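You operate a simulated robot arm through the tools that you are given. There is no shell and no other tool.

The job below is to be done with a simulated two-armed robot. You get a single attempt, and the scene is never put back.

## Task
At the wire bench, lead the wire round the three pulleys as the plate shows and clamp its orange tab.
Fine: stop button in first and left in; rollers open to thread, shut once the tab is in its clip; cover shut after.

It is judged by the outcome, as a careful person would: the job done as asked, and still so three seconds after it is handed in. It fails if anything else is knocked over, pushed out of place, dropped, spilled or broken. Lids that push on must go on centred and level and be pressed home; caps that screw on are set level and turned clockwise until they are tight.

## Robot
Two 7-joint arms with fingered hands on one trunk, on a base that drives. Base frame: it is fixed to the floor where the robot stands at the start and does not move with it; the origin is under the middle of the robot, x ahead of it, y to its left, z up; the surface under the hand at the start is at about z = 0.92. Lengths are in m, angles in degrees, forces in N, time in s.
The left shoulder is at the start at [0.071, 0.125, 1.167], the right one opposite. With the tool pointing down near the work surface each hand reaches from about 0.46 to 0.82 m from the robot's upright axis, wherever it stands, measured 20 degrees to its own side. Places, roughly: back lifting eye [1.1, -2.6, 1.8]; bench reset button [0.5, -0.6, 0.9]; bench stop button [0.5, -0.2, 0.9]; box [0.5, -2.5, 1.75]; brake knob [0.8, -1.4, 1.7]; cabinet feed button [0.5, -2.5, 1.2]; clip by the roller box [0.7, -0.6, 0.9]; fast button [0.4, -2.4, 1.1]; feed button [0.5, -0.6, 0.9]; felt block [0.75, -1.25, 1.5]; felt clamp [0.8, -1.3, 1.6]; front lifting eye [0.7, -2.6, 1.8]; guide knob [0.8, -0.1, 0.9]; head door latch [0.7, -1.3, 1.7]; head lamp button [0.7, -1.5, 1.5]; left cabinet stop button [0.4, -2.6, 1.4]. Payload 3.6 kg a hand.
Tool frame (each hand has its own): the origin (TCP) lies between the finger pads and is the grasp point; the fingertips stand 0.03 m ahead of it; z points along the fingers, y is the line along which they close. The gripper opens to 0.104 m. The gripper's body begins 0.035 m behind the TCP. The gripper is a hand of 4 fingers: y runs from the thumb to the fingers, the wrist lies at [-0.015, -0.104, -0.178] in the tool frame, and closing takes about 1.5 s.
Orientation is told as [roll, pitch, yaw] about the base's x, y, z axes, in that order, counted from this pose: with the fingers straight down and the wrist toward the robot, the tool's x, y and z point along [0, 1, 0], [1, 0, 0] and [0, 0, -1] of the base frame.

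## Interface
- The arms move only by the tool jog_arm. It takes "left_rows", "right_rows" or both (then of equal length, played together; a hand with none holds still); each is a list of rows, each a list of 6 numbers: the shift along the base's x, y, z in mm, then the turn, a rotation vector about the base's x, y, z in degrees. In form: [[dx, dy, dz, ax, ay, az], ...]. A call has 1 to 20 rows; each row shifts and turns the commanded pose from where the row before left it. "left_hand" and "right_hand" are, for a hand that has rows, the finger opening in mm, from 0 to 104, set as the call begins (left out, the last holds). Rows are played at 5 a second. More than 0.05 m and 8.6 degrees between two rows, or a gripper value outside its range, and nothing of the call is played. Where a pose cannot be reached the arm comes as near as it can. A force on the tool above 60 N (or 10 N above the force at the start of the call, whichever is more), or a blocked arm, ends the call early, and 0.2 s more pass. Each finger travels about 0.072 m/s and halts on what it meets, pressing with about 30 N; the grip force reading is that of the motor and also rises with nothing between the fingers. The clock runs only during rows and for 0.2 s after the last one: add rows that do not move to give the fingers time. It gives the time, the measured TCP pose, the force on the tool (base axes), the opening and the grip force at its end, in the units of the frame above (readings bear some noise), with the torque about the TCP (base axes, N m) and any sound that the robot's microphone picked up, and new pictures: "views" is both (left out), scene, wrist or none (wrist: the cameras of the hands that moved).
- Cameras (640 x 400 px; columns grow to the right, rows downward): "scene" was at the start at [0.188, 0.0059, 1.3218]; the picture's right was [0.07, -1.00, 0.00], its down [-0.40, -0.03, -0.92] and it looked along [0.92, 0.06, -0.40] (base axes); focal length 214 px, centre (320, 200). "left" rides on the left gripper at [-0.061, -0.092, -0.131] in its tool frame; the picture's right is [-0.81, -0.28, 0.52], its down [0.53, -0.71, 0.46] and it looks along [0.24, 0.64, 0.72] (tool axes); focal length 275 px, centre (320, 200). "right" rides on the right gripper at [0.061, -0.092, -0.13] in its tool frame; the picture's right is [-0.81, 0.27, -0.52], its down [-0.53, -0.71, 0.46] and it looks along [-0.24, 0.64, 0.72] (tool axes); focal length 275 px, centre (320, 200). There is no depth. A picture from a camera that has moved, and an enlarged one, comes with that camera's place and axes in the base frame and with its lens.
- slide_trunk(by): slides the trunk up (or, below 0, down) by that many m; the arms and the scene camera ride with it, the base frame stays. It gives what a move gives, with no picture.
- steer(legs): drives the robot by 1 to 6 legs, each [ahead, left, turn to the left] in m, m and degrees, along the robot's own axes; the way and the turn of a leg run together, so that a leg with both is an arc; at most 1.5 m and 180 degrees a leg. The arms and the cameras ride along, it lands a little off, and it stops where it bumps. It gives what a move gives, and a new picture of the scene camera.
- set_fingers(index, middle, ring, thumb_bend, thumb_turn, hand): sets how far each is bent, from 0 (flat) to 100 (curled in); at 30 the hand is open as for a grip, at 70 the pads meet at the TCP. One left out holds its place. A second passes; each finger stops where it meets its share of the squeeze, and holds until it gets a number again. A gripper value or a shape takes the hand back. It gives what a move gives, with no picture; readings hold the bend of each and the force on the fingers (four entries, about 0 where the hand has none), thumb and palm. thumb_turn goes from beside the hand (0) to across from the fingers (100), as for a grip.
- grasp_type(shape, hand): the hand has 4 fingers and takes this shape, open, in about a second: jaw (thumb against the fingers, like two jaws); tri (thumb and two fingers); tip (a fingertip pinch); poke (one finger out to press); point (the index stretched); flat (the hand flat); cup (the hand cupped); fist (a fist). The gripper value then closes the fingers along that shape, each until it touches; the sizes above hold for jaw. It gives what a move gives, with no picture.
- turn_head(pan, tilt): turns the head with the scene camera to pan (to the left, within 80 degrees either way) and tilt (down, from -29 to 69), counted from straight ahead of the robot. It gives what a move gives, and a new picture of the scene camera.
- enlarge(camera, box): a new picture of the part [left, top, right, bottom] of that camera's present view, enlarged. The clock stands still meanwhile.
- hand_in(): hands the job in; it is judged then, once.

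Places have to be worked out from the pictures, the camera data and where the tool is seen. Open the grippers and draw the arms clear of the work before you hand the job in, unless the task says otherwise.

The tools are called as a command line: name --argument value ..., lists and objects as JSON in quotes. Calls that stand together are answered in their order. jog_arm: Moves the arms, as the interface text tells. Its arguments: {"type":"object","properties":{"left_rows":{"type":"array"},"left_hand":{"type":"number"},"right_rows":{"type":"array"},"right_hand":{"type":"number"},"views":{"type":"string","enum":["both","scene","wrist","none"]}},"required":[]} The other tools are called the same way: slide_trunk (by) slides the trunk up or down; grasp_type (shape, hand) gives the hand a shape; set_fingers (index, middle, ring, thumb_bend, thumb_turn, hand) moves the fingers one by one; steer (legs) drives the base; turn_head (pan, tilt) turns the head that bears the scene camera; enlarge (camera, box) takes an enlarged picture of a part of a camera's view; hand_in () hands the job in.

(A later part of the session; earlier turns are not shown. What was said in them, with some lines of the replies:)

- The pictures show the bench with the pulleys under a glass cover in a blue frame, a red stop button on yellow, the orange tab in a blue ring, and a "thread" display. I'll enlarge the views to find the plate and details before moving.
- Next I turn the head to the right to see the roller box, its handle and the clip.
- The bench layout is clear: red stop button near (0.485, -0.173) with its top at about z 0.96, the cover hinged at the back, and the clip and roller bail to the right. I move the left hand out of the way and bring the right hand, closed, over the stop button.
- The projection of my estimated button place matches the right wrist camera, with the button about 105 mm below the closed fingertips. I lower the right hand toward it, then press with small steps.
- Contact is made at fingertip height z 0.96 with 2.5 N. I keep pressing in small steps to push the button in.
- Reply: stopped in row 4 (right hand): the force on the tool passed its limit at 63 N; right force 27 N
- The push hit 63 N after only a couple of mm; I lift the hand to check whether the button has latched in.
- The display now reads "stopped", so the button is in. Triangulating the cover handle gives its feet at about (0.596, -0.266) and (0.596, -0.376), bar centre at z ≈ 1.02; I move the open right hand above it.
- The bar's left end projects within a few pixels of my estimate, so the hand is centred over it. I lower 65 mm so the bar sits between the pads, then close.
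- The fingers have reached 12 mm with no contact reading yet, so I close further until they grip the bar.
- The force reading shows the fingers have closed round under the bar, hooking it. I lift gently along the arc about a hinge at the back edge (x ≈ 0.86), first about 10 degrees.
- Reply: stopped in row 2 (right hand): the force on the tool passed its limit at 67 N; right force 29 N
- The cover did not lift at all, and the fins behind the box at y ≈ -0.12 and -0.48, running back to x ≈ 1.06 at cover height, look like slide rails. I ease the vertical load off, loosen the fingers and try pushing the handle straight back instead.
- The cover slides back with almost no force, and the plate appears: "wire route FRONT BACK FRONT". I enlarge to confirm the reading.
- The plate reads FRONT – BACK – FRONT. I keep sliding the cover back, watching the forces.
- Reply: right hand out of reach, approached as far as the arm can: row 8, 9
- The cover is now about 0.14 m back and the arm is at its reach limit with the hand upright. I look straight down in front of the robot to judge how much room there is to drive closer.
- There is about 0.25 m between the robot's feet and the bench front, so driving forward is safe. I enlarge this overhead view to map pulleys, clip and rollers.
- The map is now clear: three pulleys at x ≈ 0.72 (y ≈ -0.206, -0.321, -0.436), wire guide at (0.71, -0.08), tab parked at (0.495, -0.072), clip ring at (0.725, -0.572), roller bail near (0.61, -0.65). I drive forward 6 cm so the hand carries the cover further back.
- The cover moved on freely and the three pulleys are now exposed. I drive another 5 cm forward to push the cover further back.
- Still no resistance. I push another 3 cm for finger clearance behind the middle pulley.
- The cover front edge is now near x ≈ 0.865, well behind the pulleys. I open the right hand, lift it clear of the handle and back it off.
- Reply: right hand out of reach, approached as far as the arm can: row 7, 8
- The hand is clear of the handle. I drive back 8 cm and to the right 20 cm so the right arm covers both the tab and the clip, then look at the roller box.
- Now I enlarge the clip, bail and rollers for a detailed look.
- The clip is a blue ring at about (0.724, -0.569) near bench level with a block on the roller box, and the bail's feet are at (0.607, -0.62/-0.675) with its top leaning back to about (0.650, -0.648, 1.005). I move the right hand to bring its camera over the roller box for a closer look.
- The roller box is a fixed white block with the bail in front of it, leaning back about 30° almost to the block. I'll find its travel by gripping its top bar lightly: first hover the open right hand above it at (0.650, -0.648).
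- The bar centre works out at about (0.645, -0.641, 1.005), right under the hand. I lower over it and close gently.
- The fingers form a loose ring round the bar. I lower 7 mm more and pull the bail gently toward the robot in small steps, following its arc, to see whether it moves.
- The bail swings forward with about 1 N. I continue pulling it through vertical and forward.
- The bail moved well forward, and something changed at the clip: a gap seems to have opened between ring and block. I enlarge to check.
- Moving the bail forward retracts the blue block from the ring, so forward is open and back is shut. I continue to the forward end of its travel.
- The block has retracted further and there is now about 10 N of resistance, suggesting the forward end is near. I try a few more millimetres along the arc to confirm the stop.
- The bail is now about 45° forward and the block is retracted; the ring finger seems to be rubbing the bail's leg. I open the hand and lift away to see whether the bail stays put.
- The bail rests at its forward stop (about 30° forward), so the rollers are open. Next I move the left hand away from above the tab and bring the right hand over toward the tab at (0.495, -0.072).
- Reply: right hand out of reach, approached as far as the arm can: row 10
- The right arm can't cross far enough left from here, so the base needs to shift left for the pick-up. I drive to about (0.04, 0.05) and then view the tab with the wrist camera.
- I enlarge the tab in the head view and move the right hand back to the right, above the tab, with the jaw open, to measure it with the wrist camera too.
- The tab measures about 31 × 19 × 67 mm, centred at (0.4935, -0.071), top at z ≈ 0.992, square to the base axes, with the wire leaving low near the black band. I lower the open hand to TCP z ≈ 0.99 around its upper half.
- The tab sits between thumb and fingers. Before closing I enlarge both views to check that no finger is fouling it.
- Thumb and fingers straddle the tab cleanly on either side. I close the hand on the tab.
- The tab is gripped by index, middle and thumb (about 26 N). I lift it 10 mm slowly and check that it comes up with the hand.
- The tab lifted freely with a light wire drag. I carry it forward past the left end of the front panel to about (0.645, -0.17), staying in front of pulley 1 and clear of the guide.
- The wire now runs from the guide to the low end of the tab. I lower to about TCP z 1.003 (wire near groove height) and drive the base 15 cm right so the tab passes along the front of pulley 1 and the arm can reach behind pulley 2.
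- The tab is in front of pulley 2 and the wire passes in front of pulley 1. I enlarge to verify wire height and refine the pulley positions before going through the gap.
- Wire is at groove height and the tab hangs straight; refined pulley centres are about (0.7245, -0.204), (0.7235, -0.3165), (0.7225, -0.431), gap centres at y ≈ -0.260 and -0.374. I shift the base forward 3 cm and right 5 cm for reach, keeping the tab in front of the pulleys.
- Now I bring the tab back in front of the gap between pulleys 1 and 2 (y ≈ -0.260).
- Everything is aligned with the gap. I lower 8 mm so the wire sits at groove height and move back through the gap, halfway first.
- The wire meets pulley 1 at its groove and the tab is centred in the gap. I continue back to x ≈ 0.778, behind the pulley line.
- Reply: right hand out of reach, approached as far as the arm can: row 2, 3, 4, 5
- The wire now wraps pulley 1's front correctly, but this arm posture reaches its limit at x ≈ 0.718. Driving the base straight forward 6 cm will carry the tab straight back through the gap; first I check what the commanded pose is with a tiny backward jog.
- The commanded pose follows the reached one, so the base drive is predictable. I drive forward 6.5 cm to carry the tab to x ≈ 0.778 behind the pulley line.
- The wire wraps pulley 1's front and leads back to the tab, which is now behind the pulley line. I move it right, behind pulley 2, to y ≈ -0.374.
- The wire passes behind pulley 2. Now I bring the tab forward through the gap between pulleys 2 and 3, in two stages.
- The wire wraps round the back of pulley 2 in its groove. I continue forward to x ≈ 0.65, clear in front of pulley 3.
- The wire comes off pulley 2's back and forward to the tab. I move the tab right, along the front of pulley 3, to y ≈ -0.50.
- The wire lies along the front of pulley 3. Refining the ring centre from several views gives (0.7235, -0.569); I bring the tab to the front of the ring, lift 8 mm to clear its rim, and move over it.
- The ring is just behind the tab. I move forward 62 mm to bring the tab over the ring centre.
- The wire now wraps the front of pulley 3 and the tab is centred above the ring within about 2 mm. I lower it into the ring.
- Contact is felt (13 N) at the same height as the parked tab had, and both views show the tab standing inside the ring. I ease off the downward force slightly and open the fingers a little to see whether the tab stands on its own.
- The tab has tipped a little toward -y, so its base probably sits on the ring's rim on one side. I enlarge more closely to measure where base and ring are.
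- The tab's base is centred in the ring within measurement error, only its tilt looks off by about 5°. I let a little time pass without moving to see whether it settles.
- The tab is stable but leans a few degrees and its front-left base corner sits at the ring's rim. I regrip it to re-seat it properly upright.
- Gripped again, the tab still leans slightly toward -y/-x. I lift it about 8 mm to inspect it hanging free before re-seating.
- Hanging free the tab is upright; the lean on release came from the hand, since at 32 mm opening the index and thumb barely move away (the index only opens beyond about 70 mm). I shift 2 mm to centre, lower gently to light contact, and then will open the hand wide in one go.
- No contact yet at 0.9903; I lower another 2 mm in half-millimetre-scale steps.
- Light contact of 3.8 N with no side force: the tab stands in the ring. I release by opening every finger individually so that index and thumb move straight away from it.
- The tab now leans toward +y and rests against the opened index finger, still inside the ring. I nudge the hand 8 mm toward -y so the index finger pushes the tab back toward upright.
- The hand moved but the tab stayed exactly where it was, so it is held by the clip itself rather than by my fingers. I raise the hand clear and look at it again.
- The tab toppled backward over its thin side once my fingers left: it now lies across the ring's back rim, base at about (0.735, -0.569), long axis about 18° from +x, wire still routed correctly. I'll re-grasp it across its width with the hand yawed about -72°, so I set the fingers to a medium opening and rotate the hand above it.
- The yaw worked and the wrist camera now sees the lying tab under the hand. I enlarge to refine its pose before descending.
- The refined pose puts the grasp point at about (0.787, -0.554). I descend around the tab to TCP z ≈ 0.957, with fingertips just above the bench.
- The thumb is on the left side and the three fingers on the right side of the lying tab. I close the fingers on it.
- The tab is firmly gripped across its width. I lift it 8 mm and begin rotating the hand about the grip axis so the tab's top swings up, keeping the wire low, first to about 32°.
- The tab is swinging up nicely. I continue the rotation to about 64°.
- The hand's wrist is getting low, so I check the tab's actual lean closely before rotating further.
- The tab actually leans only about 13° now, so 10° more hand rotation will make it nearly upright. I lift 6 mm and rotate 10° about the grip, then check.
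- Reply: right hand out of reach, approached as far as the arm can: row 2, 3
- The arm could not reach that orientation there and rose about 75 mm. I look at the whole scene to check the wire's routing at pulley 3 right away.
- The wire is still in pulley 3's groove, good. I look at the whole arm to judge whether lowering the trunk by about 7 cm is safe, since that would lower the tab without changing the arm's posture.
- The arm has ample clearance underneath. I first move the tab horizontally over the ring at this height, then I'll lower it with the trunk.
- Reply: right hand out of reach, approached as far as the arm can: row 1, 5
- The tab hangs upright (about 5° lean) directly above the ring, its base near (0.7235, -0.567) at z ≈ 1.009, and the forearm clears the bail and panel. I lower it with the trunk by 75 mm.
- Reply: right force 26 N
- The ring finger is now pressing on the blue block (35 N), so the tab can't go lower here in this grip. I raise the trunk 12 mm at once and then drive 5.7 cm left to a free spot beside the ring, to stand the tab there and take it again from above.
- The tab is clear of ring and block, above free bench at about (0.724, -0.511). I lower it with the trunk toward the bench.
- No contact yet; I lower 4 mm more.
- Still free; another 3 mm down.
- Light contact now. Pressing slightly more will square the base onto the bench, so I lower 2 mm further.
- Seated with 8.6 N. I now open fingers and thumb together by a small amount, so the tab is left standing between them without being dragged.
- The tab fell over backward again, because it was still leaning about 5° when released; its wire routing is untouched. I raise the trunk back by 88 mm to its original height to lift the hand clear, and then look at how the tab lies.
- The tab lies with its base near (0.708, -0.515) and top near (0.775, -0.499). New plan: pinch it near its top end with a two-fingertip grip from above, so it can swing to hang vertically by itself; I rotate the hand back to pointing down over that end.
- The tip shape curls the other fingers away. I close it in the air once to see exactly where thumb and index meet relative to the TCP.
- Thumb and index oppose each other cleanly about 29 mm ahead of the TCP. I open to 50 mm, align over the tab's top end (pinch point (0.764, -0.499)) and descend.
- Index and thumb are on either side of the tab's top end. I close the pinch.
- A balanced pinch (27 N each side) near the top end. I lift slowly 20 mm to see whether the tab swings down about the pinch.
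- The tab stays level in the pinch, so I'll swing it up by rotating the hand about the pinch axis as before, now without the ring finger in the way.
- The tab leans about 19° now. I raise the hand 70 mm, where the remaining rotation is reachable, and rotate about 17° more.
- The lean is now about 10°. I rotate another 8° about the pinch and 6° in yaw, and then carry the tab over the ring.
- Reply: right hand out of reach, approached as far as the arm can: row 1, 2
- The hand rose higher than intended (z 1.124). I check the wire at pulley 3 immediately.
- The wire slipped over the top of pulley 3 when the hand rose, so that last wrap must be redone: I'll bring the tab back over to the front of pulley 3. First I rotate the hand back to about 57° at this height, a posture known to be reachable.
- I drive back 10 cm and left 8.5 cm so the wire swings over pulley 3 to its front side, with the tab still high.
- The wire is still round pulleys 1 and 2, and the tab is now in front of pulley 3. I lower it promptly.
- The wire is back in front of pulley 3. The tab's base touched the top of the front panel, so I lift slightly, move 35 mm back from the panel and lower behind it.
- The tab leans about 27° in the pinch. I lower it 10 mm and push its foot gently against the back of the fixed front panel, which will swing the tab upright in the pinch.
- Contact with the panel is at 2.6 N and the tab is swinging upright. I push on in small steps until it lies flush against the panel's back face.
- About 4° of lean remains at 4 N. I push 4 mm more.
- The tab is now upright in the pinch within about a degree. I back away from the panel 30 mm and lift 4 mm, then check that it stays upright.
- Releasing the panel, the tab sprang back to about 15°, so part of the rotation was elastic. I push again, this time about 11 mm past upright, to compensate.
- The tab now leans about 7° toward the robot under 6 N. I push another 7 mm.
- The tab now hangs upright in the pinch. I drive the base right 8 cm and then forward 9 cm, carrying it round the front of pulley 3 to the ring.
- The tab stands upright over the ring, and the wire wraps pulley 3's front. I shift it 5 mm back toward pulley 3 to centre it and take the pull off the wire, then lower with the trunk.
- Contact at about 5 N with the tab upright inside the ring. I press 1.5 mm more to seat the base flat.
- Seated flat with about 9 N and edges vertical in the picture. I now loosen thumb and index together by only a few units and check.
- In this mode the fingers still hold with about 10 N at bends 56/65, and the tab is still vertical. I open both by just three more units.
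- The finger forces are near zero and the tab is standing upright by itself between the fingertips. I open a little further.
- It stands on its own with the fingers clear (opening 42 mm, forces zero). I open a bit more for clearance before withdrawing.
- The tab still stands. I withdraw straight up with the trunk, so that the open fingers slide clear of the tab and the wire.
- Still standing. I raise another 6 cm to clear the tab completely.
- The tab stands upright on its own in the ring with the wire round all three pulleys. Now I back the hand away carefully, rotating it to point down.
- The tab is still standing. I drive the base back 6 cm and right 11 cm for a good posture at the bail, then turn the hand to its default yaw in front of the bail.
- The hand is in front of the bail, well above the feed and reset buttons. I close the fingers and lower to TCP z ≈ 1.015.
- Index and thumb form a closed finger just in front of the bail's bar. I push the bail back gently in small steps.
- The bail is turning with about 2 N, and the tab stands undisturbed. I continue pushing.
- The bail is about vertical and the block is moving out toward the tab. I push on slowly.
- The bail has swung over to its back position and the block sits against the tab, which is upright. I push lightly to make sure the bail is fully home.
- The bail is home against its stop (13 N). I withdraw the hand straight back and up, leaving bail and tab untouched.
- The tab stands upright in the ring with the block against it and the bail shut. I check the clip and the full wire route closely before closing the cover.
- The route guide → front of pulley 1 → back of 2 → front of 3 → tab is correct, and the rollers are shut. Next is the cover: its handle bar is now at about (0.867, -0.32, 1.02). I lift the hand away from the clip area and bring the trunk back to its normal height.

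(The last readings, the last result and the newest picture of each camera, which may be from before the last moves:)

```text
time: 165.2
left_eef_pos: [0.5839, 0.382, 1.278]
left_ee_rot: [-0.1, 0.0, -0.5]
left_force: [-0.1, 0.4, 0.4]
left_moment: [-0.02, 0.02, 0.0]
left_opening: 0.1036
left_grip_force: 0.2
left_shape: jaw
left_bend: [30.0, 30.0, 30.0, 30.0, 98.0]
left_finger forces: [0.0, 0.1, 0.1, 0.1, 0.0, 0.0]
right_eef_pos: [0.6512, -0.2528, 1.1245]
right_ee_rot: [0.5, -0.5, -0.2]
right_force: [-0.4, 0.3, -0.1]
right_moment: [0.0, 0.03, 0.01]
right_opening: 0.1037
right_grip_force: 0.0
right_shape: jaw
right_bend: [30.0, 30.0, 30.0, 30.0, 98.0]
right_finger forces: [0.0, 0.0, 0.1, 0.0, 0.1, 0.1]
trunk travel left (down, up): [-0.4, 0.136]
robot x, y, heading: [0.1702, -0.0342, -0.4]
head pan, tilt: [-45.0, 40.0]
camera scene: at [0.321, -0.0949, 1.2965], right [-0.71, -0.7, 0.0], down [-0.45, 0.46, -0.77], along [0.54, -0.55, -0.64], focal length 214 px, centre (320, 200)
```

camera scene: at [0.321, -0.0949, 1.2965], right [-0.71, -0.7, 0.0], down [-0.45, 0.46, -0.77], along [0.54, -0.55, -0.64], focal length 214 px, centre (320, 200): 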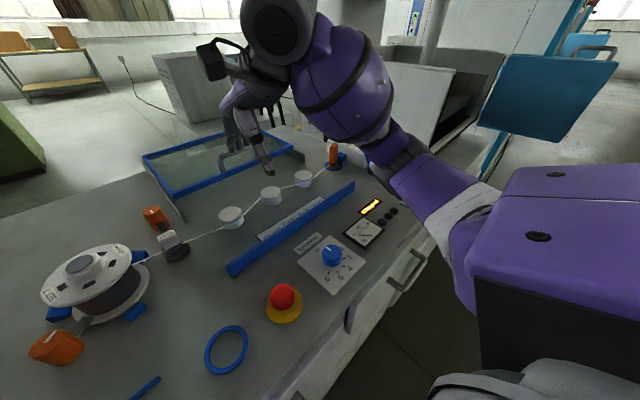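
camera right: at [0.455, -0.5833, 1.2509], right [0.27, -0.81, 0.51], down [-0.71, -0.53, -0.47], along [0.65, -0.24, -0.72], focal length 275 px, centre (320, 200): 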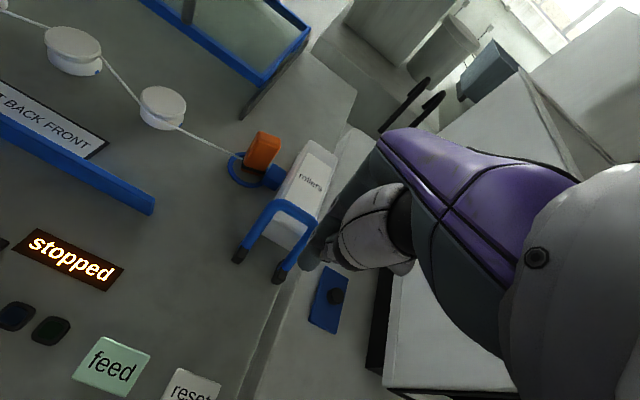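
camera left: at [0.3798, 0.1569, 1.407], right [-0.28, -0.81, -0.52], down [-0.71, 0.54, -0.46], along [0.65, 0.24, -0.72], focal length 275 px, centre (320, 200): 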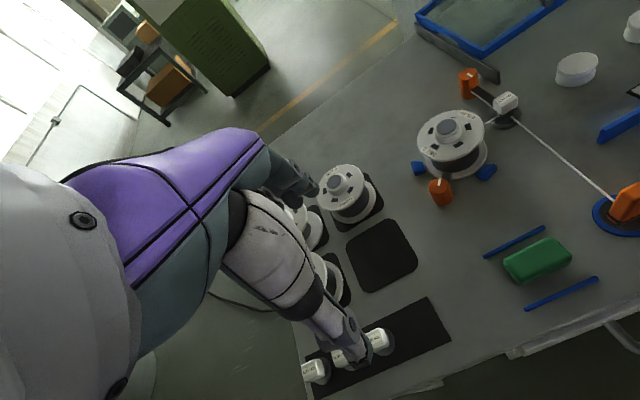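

The tab still stands. I move the open hand over the cover handle at (0.867, -0.32).

jog_arm --right_rows '[[43, -13, 0, 0, 0, 0], [43, -13, 0, 0, 0, 0], [43, -14, 0, 0, 0, 0], [43, -14, 0, 0, 0, 0], [43, -13, 0, 0, 0, 0], [0, 0, -30, 0, 0, 0], [0, 0, 0, 0, 0, 0]]' --right_hand 75

```text
time: 166.8
left_eef_pos: [0.5827, 0.3825, 1.2776]
left_ee_rot: [0.0, 0.0, -0.4]
left_force: [-0.4, -0.2, -1.1]
left_moment: [0.0, -0.02, -0.01]
left_opening: 0.1036
left_grip_force: 0.1
left_shape: jaw
left_bend: [30.0, 30.0, 30.0, 30.0, 98.0]
left_finger forces: [0.1, 0.1, 0.0, 0.0, 0.1, 0.0]
right_eef_pos: [0.868, -0.3186, 1.0945]
right_ee_rot: [0.3, -0.5, -0.2]
right_force: [-0.2, 0.1, -0.3]
right_moment: [0.0, 0.0, -0.05]
right_opening: 0.0753
right_grip_force: 0.0
right_shape: jaw
right_bend: [27.0, 36.0, 33.0, 56.0, 99.0]
right_finger forces: [0.1, 0.0, 0.0, 0.0, 0.0, 0.0]
trunk travel left (down, up): [-0.4, 0.136]
robot x, y, heading: [0.1667, -0.0316, -0.4]
head pan, tilt: [-45.0, 40.0]
camera scene: at [0.3208, -0.0948, 1.2966], right [-0.71, -0.7, 0.0], down [-0.45, 0.46, -0.77], along [0.54, -0.55, -0.64], focal length 214 px, centre (320, 200)
camera right: at [0.7741, -0.2585, 1.2253], right [0.27, -0.82, 0.51], down [-0.71, -0.53, -0.47], along [0.65, -0.24, -0.72], focal length 275 px, centre (320, 200)
```

scene: 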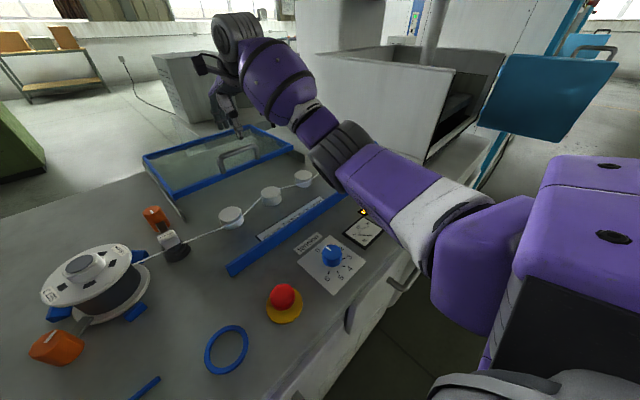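
right: 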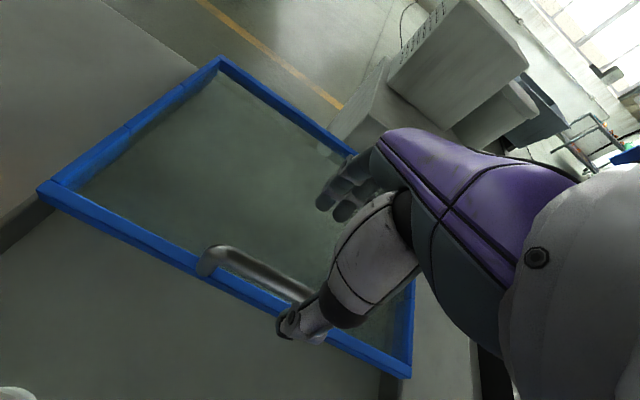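

The handle bar measures about x = 0.856 from this closer view. I centre on it, lower around it and close loosely to 20 mm.

jog_arm --right_rows '[[-5, 0, -20, 0, 0, 0], [-5, 0, -25, 0, 0, 0], [0, 0, -15, 0, 0, 0], [0, 0, -10, 0, 0, 0], [0, 0, 0, 0, 0, 0]]' --views "none"

jog_arm --right_rows '[[0, 0, 0, 0, 0, 0], [0, 0, 0, 0, 0, 0], [0, 0, 0, 0, 0, 0], [0, 0, 0, 0, 0, 0]]' --right_hand 22 --views "wrist"

```text
time: 168.1
left_eef_pos: [0.5827, 0.3829, 1.2773]
left_ee_rot: [0.0, 0.0, -0.4]
left_force: [0.3, 0.6, -0.1]
left_moment: [0.01, 0.01, -0.02]
left_opening: 0.1036
left_grip_force: 0.0
left_shape: jaw
left_bend: [30.0, 30.0, 30.0, 30.0, 98.0]
left_finger forces: [0.1, 0.1, 0.1, 0.1, 0.0, 0.1]
right_eef_pos: [0.856, -0.3195, 1.0236]
right_ee_rot: [0.4, -0.5, -0.2]
right_force: [0.9, 0.1, -0.3]
right_moment: [0.03, 0.02, 0.0]
right_opening: 0.0753
right_grip_force: 0.1
right_shape: jaw
right_bend: [27.0, 36.0, 33.0, 56.0, 99.0]
right_finger forces: [0.0, 0.0, 0.0, 0.0, 0.1, 0.0]
trunk travel left (down, up): [-0.4, 0.136]
robot x, y, heading: [0.1648, -0.0302, -0.4]
head pan, tilt: [-45.0, 40.0]
```

```text
time: 169.1
left_eef_pos: [0.5834, 0.3816, 1.2768]
left_ee_rot: [0.0, 0.0, -0.4]
left_force: [0.0, -0.3, 0.3]
left_moment: [0.03, -0.02, 0.05]
left_opening: 0.1035
left_grip_force: 0.0
left_shape: jaw
left_bend: [30.0, 30.0, 30.0, 30.0, 98.0]
left_finger forces: [0.1, 0.0, 0.0, 0.0, 0.1, 0.0]
right_eef_pos: [0.8555, -0.3182, 1.0245]
right_ee_rot: [0.5, -0.5, -0.3]
right_force: [0.2, 0.2, -0.3]
right_moment: [0.0, -0.03, 0.01]
right_opening: 0.0221
right_grip_force: 0.1
right_shape: jaw
right_bend: [73.0, 58.0, 56.0, 74.0, 100.0]
right_finger forces: [0.0, 0.0, 0.0, 0.0, 0.0, 0.0]
trunk travel left (down, up): [-0.4, 0.136]
robot x, y, heading: [0.168, -0.0382, -0.1]
head pan, tilt: [-45.0, 40.0]
camera right: at [0.7619, -0.2588, 1.1545], right [0.27, -0.82, 0.51], down [-0.71, -0.53, -0.47], along [0.65, -0.24, -0.72], focal length 275 px, centre (320, 200)
```

right: 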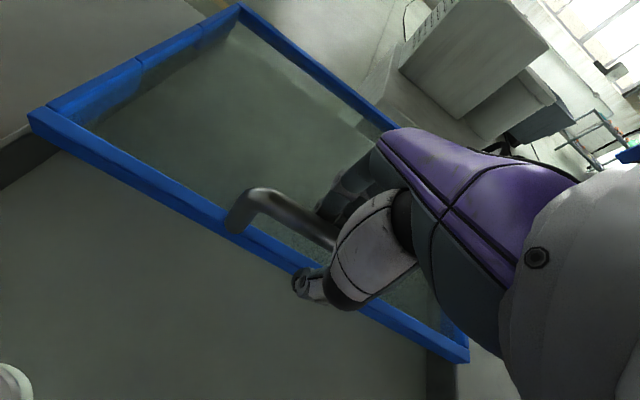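

The bar is loosely enclosed between thumb and fingers. I pull the cover forward in small steps, watching the force.

jog_arm --right_rows '[[-8, 0, 0, 0, 0, 0], [-12, 0, 0, 0, 0, 0], [-14, 0, 0, 0, 0, 0], [-14, 0, 0, 0, 0, 0], [-14, 0, 0, 0, 0, 0], [-14, 0, 0, 0, 0, 0], [-14, 0, 0, 0, 0, 0], [0, 0, 0, 0, 0, 0]]'

```text
time: 170.8
left_eef_pos: [0.5832, 0.382, 1.2765]
left_ee_rot: [-0.1, 0.1, -0.3]
left_force: [0.8, -0.4, 0.1]
left_moment: [0.01, 0.0, 0.03]
left_opening: 0.1037
left_grip_force: 0.1
left_shape: jaw
left_bend: [30.0, 30.0, 30.0, 30.0, 98.0]
left_finger forces: [0.0, 0.1, 0.0, 0.0, 0.0, 0.0]
right_eef_pos: [0.7674, -0.3213, 1.0234]
right_ee_rot: [0.4, -0.5, -0.4]
right_force: [0.6, 1.1, -1.4]
right_moment: [0.03, 0.01, 0.05]
right_opening: 0.0226
right_grip_force: 0.1
right_shape: jaw
right_bend: [73.0, 58.0, 56.0, 74.0, 100.0]
right_finger forces: [0.7, 0.0, 0.8, 0.0, 0.0, 0.0]
trunk travel left (down, up): [-0.4, 0.136]
robot x, y, heading: [0.1649, -0.0355, -0.2]
head pan, tilt: [-45.0, 40.0]
camera scene: at [0.3212, -0.0951, 1.2965], right [-0.71, -0.7, 0.0], down [-0.45, 0.46, -0.77], along [0.54, -0.55, -0.64], focal length 214 px, centre (320, 200)
camera right: at [0.6741, -0.2601, 1.1545], right [0.27, -0.82, 0.51], down [-0.71, -0.53, -0.47], along [0.65, -0.24, -0.72], focal length 275 px, centre (320, 200)
```

scene: 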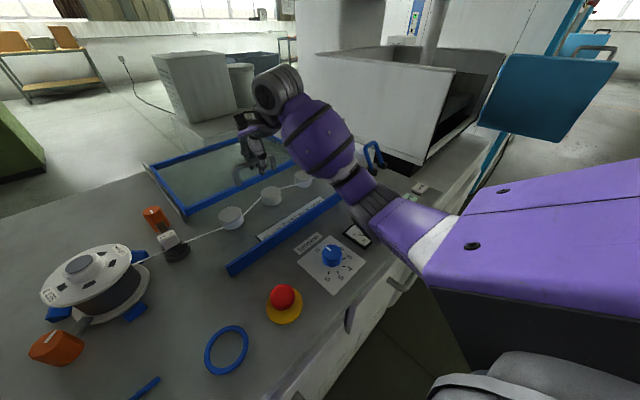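
right: 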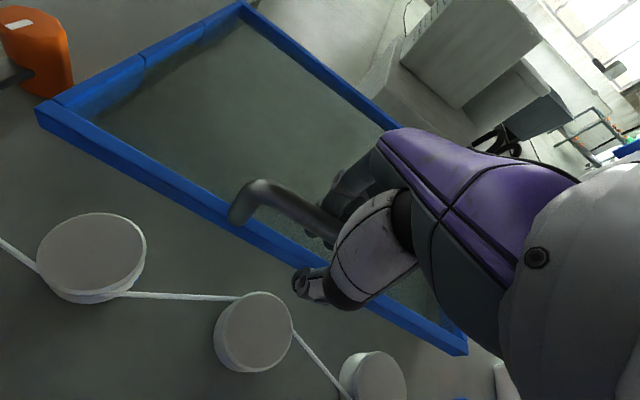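

The cover slides freely (about 1 N) and the wrap on all three pulleys is clearly visible beneath. I continue pulling.

jog_arm --right_rows '[[-14, 0, 0, 0, 0, 0], [-14, 0, 0, 0, 0, 0], [-14, 0, 0, 0, 0, 0], [-14, 0, 0, 0, 0, 0], [-14, 0, 0, 0, 0, 0], [-14, 0, 0, 0, 0, 0], [-14, 0, 0, 0, 0, 0], [0, 0, 0, 0, 0, 0]]'

```text
time: 172.7
left_eef_pos: [0.5838, 0.381, 1.2777]
left_ee_rot: [-0.1, 0.0, -0.4]
left_force: [0.3, 0.0, 0.2]
left_moment: [0.01, -0.03, 0.0]
left_opening: 0.1037
left_grip_force: 0.1
left_shape: jaw
left_bend: [30.0, 30.0, 30.0, 30.0, 98.0]
left_finger forces: [0.0, 0.0, 0.1, 0.0, 0.0, 0.1]
right_eef_pos: [0.6681, -0.3194, 1.0238]
right_ee_rot: [0.4, -0.4, -0.3]
right_force: [0.4, -0.2, -0.8]
right_moment: [0.02, 0.03, -0.01]
right_opening: 0.0222
right_grip_force: 0.1
right_shape: jaw
right_bend: [73.0, 58.0, 56.0, 74.0, 100.0]
right_finger forces: [0.9, 0.1, 1.2, 0.0, 0.0, 0.0]
trunk travel left (down, up): [-0.4, 0.136]
robot x, y, heading: [0.1657, -0.0307, -0.1]
head pan, tilt: [-45.0, 40.0]
camera scene: at [0.3213, -0.0953, 1.2965], right [-0.71, -0.7, 0.0], down [-0.45, 0.46, -0.77], along [0.54, -0.55, -0.64], focal length 214 px, centre (320, 200)
camera right: at [0.5746, -0.2596, 1.1553], right [0.27, -0.82, 0.51], down [-0.71, -0.53, -0.47], along [0.65, -0.24, -0.72], focal length 275 px, centre (320, 200)
```

scene: 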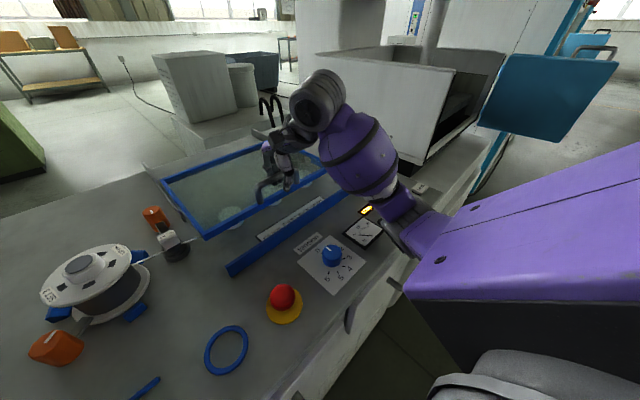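
right: 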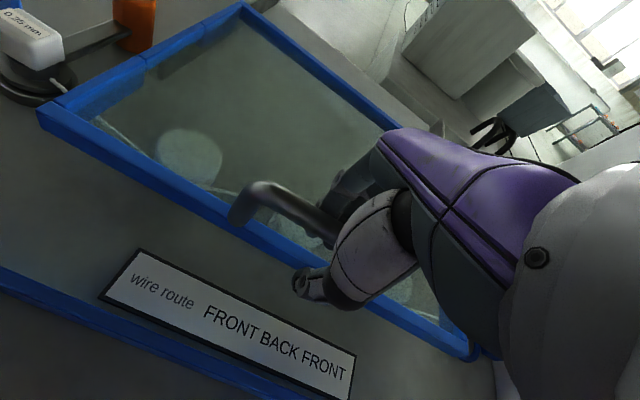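

About 7 cm remain. To avoid folding the elbow toward the bench, I pull the rest by driving the base straight back.

steer --legs '[[-0.06, 0, 0]]'

```text
time: 173.6
left_eef_pos: [0.5213, 0.3845, 1.2772]
left_ee_rot: [-0.1, -0.1, -0.3]
left_force: [-0.6, -0.3, 0.6]
left_moment: [0.01, -0.01, 0.03]
left_opening: 0.1036
left_grip_force: 0.0
left_shape: jaw
left_bend: [30.0, 30.0, 30.0, 30.0, 98.0]
left_finger forces: [0.0, 0.1, 0.0, 0.0, 0.0, 0.1]
right_eef_pos: [0.6094, -0.3182, 1.0261]
right_ee_rot: [0.3, -0.6, -0.2]
right_force: [-0.5, 0.4, -0.3]
right_moment: [0.0, 0.0, 0.0]
right_opening: 0.0224
right_grip_force: 0.1
right_shape: jaw
right_bend: [73.0, 58.0, 56.0, 74.0, 100.0]
right_finger forces: [0.1, 0.0, 0.2, 0.0, 0.0, 0.0]
trunk travel left (down, up): [-0.4, 0.136]
robot x, y, heading: [0.1062, -0.035, -0.4]
head pan, tilt: [-45.0, 40.0]
camera scene: at [0.2605, -0.0947, 1.2967], right [-0.71, -0.7, 0.0], down [-0.45, 0.46, -0.77], along [0.54, -0.54, -0.64], focal length 214 px, centre (320, 200)
```

scene: 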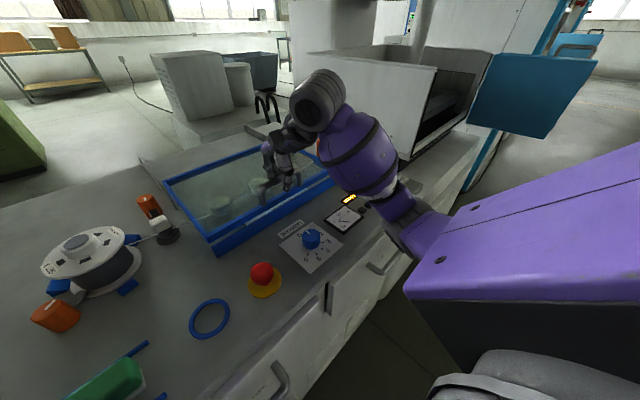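

The cover is within about 2 cm of closed. I pull the last bit with small arm steps until it meets its stop.

jog_arm --right_rows '[[-4, 0, 0, 0, 0, 0], [-4, 0, 0, 0, 0, 0], [-3, 0, 0, 0, 0, 0], [-3, 0, 0, 0, 0, 0], [-3, 0, 0, 0, 0, 0], [-2, 0, 0, 0, 0, 0], [0, 0, 0, 0, 0, 0]]'

enlarge --camera "right" --box '[0, 60, 320, 330]'

```text
time: 175.2
left_eef_pos: [0.5224, 0.383, 1.2761]
left_ee_rot: [0.0, 0.0, -0.5]
left_force: [-0.4, -0.3, -0.3]
left_moment: [-0.02, 0.02, 0.0]
left_opening: 0.1038
left_grip_force: 0.1
left_shape: jaw
left_bend: [30.0, 30.0, 30.0, 30.0, 98.0]
left_finger forces: [0.0, 0.0, 0.0, 0.0, 0.0, 0.1]
right_eef_pos: [0.5908, -0.3194, 1.0243]
right_ee_rot: [0.5, -0.6, -0.3]
right_force: [0.2, 0.4, 0.5]
right_moment: [0.05, 0.0, 0.01]
right_opening: 0.0225
right_grip_force: 0.2
right_shape: jaw
right_bend: [73.0, 58.0, 56.0, 74.0, 100.0]
right_finger forces: [0.0, 0.0, 0.1, 0.0, 0.0, 0.0]
trunk travel left (down, up): [-0.4, 0.136]
robot x, y, heading: [0.1053, -0.0321, -0.4]
head pan, tilt: [-45.0, 40.0]
camera scene: at [0.2614, -0.0945, 1.2965], right [-0.71, -0.7, 0.0], down [-0.45, 0.46, -0.77], along [0.54, -0.54, -0.64], focal length 214 px, centre (320, 200)
camera right: at [0.4957, -0.2584, 1.1556], right [0.27, -0.82, 0.51], down [-0.71, -0.53, -0.47], along [0.65, -0.24, -0.72], focal length 275 px, centre (320, 200)
```

scene: 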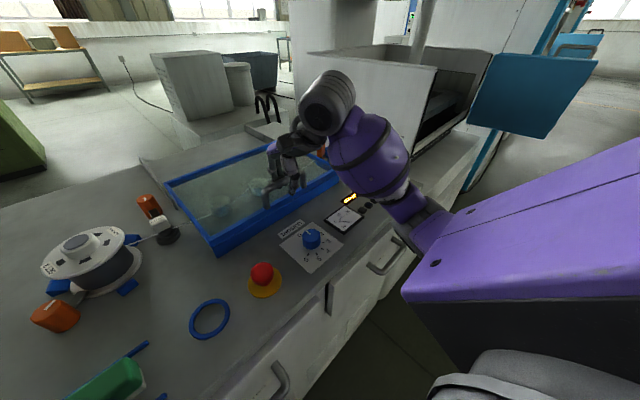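
right: 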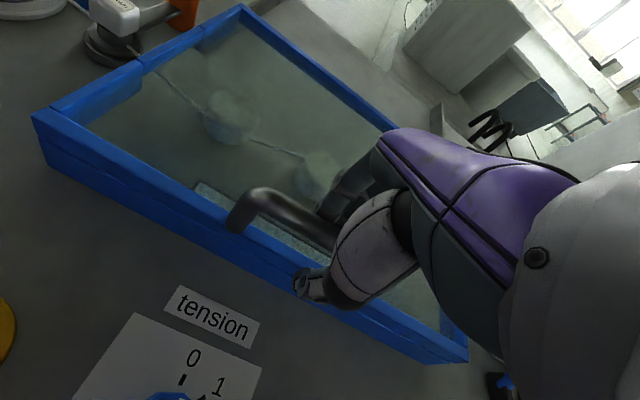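

```text
1.48 times, centred on (160, 195) of right
camera zoom: at [0.4957, -0.2584, 1.1556], right [0.27, -0.82, 0.51], down [-0.71, -0.53, -0.47], along [0.65, -0.24, -0.72], focal length 408 px, centre (557, 207)
```

zoom: 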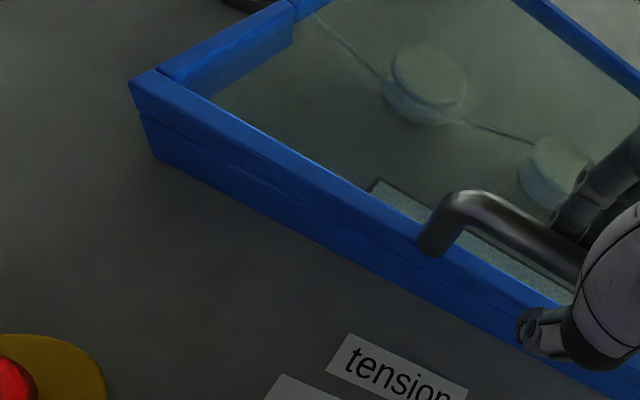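

The cover front now lines up with the panel. I pull a few more millimetres to confirm it is against its stop.

jog_arm --right_rows '[[-2, 0, 0, 0, 0, 0], [-2, 0, 0, 0, 0, 0], [-2, 0, 0, 0, 0, 0], [-2, 0, 0, 0, 0, 0], [0, 0, 0, 0, 0, 0]]' --views "wrist"

```text
time: 176.4
left_eef_pos: [0.5237, 0.3827, 1.2764]
left_ee_rot: [0.1, 0.1, -0.4]
left_force: [-0.5, 0.8, 0.1]
left_moment: [-0.04, -0.02, 0.01]
left_opening: 0.1036
left_grip_force: 0.1
left_shape: jaw
left_bend: [30.0, 30.0, 30.0, 30.0, 98.0]
left_finger forces: [0.0, 0.0, 0.0, 0.1, 0.1, 0.1]
right_eef_pos: [0.582, -0.318, 1.0248]
right_ee_rot: [0.5, -0.7, -0.2]
right_force: [6.4, -0.3, -0.5]
right_moment: [0.03, -0.08, 0.06]
right_opening: 0.0227
right_grip_force: 0.1
right_shape: jaw
right_bend: [73.0, 58.0, 54.0, 74.0, 100.0]
right_finger forces: [2.7, 0.3, 2.1, 0.0, 0.0, 0.0]
trunk travel left (down, up): [-0.4, 0.136]
robot x, y, heading: [0.1064, -0.0331, -0.3]
head pan, tilt: [-45.0, 40.0]
camera right: at [0.4883, -0.2587, 1.1554], right [0.27, -0.82, 0.51], down [-0.71, -0.53, -0.47], along [0.65, -0.24, -0.72], focal length 275 px, centre (320, 200)
```

right: 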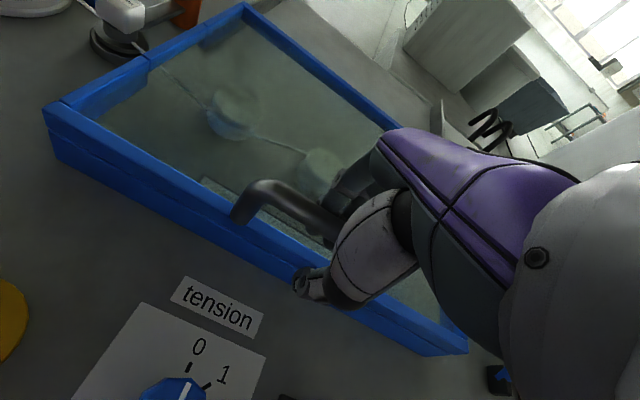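

The stop holds with 6 N: the cover is shut. I ease off, open the hand and lift it clear.

jog_arm --right_rows '[[4, 0, 0, 0, 0, 0], [2, 0, 0, 0, 0, 0], [0, 0, 0, 0, 0, 0], [0, 0, 0, 0, 0, 0], [0, 0, 0, 0, 0, 0], [0, 0, 0, 0, 0, 0], [0, 0, 15, 0, 0, 0], [0, 0, 25, 0, 0, 0], [0, 0, 35, 0, 0, 0], [0, 0, 35, 0, 0, 0], [0, 0, 0, 0, 0, 0]]' --right_hand 80

enlarge --camera "right" --box '[0, 60, 320, 330]'

```text
time: 178.8
left_eef_pos: [0.5239, 0.384, 1.2783]
left_ee_rot: [0.0, -0.1, -0.4]
left_force: [1.0, 0.4, -0.1]
left_moment: [0.0, 0.0, -0.02]
left_opening: 0.1036
left_grip_force: 0.0
left_shape: jaw
left_bend: [30.0, 30.0, 30.0, 30.0, 98.0]
left_finger forces: [0.0, 0.0, 0.0, 0.0, 0.0, 0.1]
right_eef_pos: [0.5901, -0.3186, 1.1358]
right_ee_rot: [0.5, -0.5, -0.2]
right_force: [0.5, 0.6, 0.1]
right_moment: [0.02, 0.02, -0.01]
right_opening: 0.08
right_grip_force: 0.0
right_shape: jaw
right_bend: [27.0, 35.0, 32.0, 53.0, 99.0]
right_finger forces: [0.0, 0.0, 0.1, 0.1, 0.0, 0.1]
trunk travel left (down, up): [-0.4, 0.136]
robot x, y, heading: [0.1041, -0.0359, -0.2]
head pan, tilt: [-45.0, 40.0]
camera scene: at [0.2616, -0.0946, 1.2965], right [-0.71, -0.7, 0.0], down [-0.45, 0.46, -0.77], along [0.54, -0.54, -0.64], focal length 214 px, centre (320, 200)
camera right: at [0.496, -0.2586, 1.266], right [0.27, -0.82, 0.51], down [-0.71, -0.53, -0.47], along [0.65, -0.24, -0.72], focal length 275 px, centre (320, 200)
```

scene: 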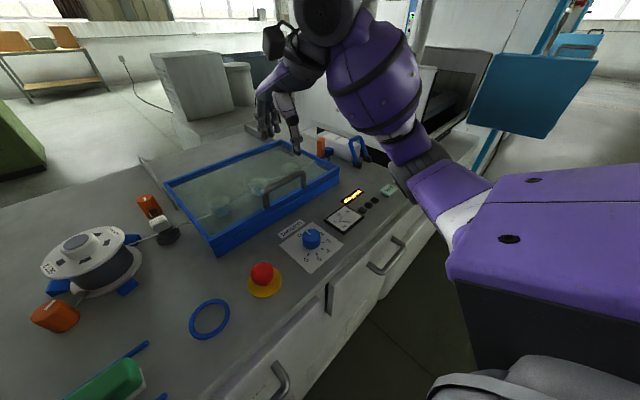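
right: 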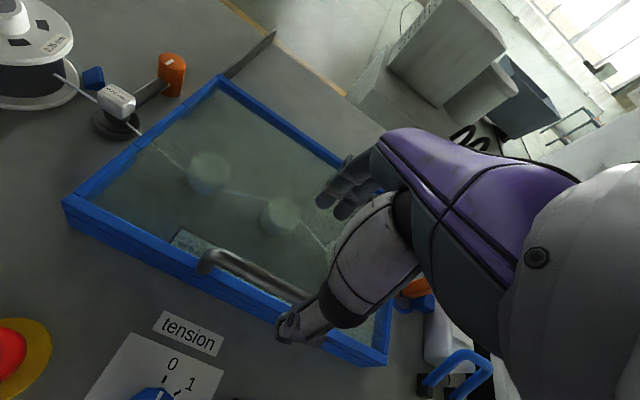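

```text
1.48 times, centred on (160, 195) of right
camera zoom: at [0.496, -0.2586, 1.266], right [0.27, -0.82, 0.51], down [-0.71, -0.53, -0.47], along [0.65, -0.24, -0.72], focal length 408 px, centre (557, 207)
```

zoom: 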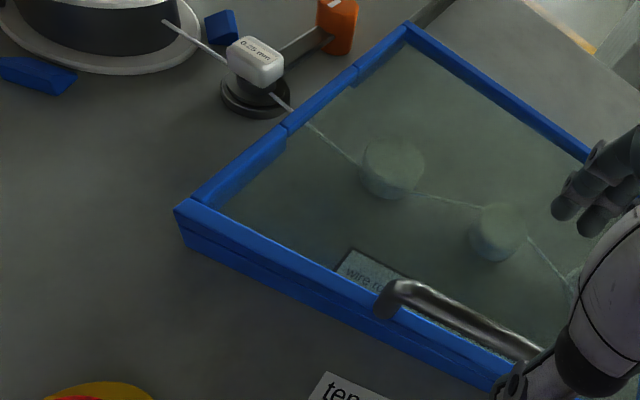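

The cover is closed and the tab still stands. I retract the right arm up and back, clear of the work.

jog_arm --right_rows '[[-10, 0, 35, 0, 0, 0], [-20, 0, 35, 0, 0, 0], [-25, 0, 25, 0, 0, 0], [-20, -5, 10, 0, 0, 0], [-10, -5, 0, 0, 0, 0], [0, 0, 0, 0, 0, 0]]' --right_hand 100 --views "none"

steer --legs '[[-0.1, 0, 0]]'

turn_head --pan -45 --tilt 35

```text
time: 180.2
left_eef_pos: [0.5231, 0.3834, 1.2769]
left_ee_rot: [0.0, 0.0, -0.4]
left_force: [0.6, 0.2, 0.0]
left_moment: [-0.01, 0.01, 0.0]
left_opening: 0.1038
left_grip_force: 0.1
left_shape: jaw
left_bend: [30.0, 30.0, 30.0, 30.0, 98.0]
left_finger forces: [0.0, 0.0, 0.0, 0.1, 0.1, 0.1]
right_eef_pos: [0.5021, -0.3289, 1.239]
right_ee_rot: [0.5, -0.5, -0.1]
right_force: [0.2, 0.0, 0.0]
right_moment: [0.0, -0.04, 0.0]
right_opening: 0.0998
right_grip_force: 0.0
right_shape: jaw
right_bend: [31.0, 31.0, 30.0, 31.0, 98.0]
right_finger forces: [0.0, 0.0, 0.0, 0.1, 0.0, 0.0]
trunk travel left (down, up): [-0.4, 0.136]
robot x, y, heading: [0.1094, -0.0306, -0.4]
head pan, tilt: [-45.0, 40.0]
```

```text
time: 181.4
left_eef_pos: [0.4236, 0.3843, 1.2766]
left_ee_rot: [-0.1, 0.0, -0.3]
left_force: [-0.4, 1.0, -0.1]
left_moment: [0.06, -0.02, -0.01]
left_opening: 0.1036
left_grip_force: 0.1
left_shape: jaw
left_bend: [30.0, 30.0, 30.0, 30.0, 98.0]
left_finger forces: [0.0, 0.1, 0.1, 0.0, 0.0, 0.0]
right_eef_pos: [0.4016, -0.3277, 1.2391]
right_ee_rot: [0.5, -0.6, 0.0]
right_force: [-0.2, 1.0, 0.0]
right_moment: [0.02, 0.0, 0.02]
right_opening: 0.1
right_grip_force: 0.1
right_shape: jaw
right_bend: [31.0, 31.0, 30.0, 31.0, 98.0]
right_finger forces: [0.0, 0.0, 0.0, 0.1, 0.0, 0.0]
trunk travel left (down, up): [-0.4, 0.136]
robot x, y, heading: [0.0088, -0.0345, -0.2]
head pan, tilt: [-45.0, 40.0]
camera scene: at [0.1612, -0.0939, 1.2966], right [-0.71, -0.7, 0.0], down [-0.45, 0.46, -0.77], along [0.54, -0.54, -0.64], focal length 214 px, centre (320, 200)
```

scene: 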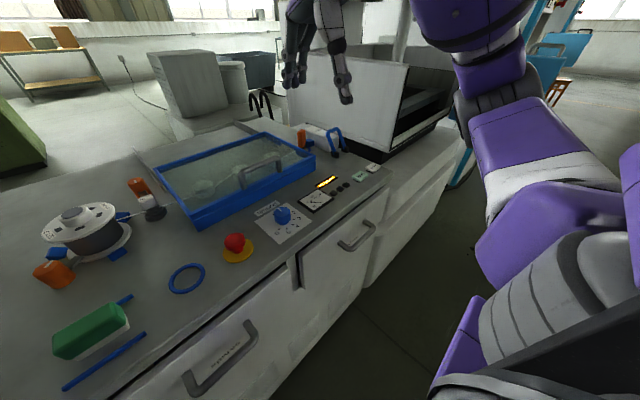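

```text
time: 182.0
left_eef_pos: [0.4224, 0.3851, 1.2783]
left_ee_rot: [0.0, 0.0, -0.3]
left_force: [-0.3, 0.1, -0.1]
left_moment: [0.0, 0.0, 0.0]
left_opening: 0.1036
left_grip_force: 0.0
left_shape: jaw
left_bend: [30.0, 30.0, 30.0, 30.0, 98.0]
left_finger forces: [0.0, 0.0, 0.0, 0.0, 0.0, 0.0]
right_eef_pos: [0.4024, -0.327, 1.24]
right_ee_rot: [0.5, -0.5, 0.0]
right_force: [-0.5, -0.5, -0.5]
right_moment: [0.0, 0.01, 0.01]
right_opening: 0.1001
right_grip_force: 0.2
right_shape: jaw
right_bend: [31.0, 31.0, 30.0, 31.0, 98.0]
right_finger forces: [0.0, 0.0, 0.1, 0.1, 0.0, 0.1]
trunk travel left (down, up): [-0.4, 0.136]
robot x, y, heading: [0.008, -0.0355, -0.3]
head pan, tilt: [-45.0, 35.0]
camera scene: at [0.1635, -0.096, 1.3041], right [-0.71, -0.7, 0.0], down [-0.4, 0.41, -0.82], along [0.58, -0.58, -0.57], focal length 214 px, centre (320, 200)
```

scene: 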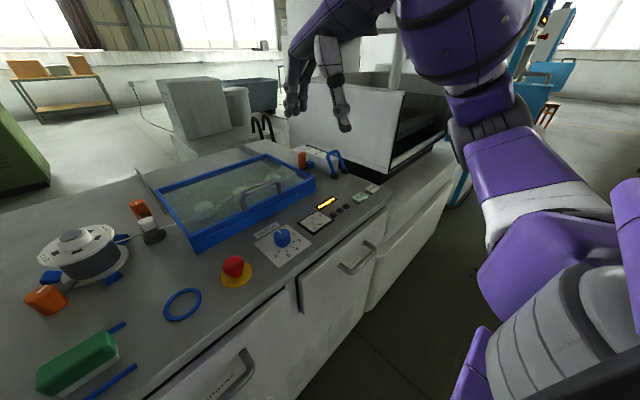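

I enlarge the clip, the cover and the display for a final check before handing in.

enlarge --camera "scene" --box '[280, 130, 360, 190]'

enlarge --camera "scene" --box '[110, 140, 350, 290]'

enlarge --camera "right" --box '[0, 0, 320, 200]'

```text
6.67 times, centred on (320, 160) of scene
camera zoom: at [0.1635, -0.096, 1.3041], right [-0.71, -0.7, 0.0], down [-0.4, 0.41, -0.82], along [0.58, -0.58, -0.57], focal length 1430 px, centre (320, 467)
```

zoom: 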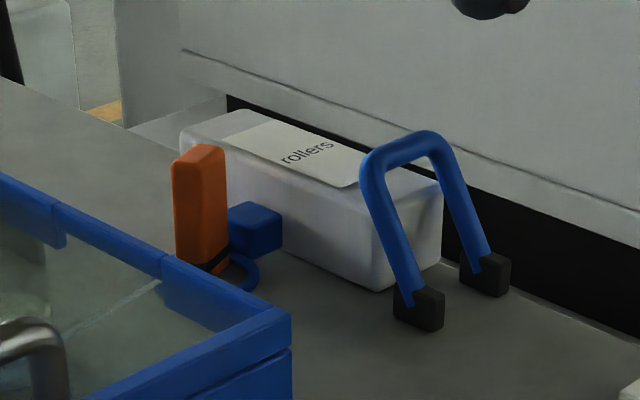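

```text
2.67 times, centred on (230, 215) of scene
camera zoom: at [0.1635, -0.096, 1.3041], right [-0.71, -0.7, 0.0], down [-0.4, 0.41, -0.82], along [0.58, -0.58, -0.57], focal length 572 px, centre (560, 160)
```

zoom: 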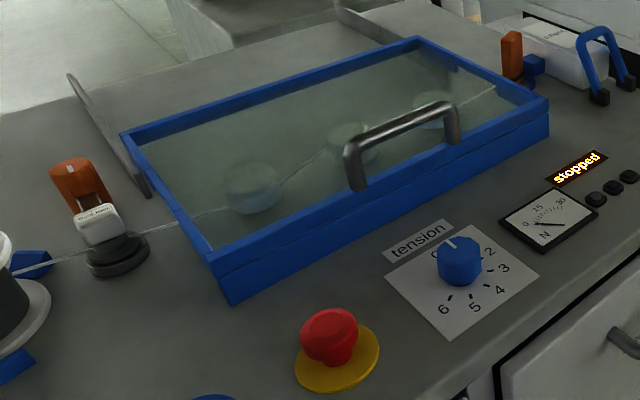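

```text
2.00 times, centred on (160, 100) of right
camera zoom: at [0.3091, -0.2675, 1.3704], right [0.27, -0.82, 0.51], down [-0.71, -0.53, -0.47], along [0.65, -0.24, -0.72], focal length 551 px, centre (640, 400)
```

zoom: 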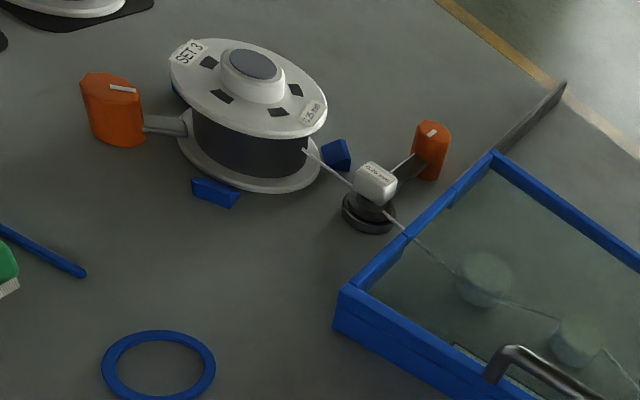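

The final check shows the stop button in ("stopped"), the wire routed front–back–front, and the tab upright in its clip with the block against it. The bail and the cover are shut, both hands are open and clear, and I hand the job in.

hand_in

```text
The job is handed in.
```

I handed the job in with everything in place as asked. The tab did fall over twice while I was seating it, which could count against it.

**At hand-in:**
- **Stop button:** pressed first and left in; the display reads "stopped".
- **Wire route:** front of pulley 1, back of pulley 2, front of pulley 3, as the plate shows.
- **Tab:** standing upright in its clip ring, about 8 mm off centre. The blue block rests against it, and it stayed standing for more than 20 seconds after I shut the rollers.
- **Rollers:** opened before threading and shut once the tab was in the clip, pushed against their stop.
- **Cover:** shut last, pulled against its stop.

**What went wrong:**
- **Tab fell over:** it toppled onto the bench when I let go, once in the clip ring and once beside it. I stood it up again each time, and nothing else was knocked over.
- **Wire slipped off pulley 3:** it came off while I was lifting the tab upright. I threaded it again before seating the tab.
- **Clamp not tested:** the block touches the tab, but I couldn't tell whether it is held tight or just standing there. I didn't push it to find out, in case it fell again.
- **Cover pulled upward first:** I took it for a hinged lid and pulled on the handle until the 60 N limit stopped me. It didn't move, and it slid back freely afterwards.
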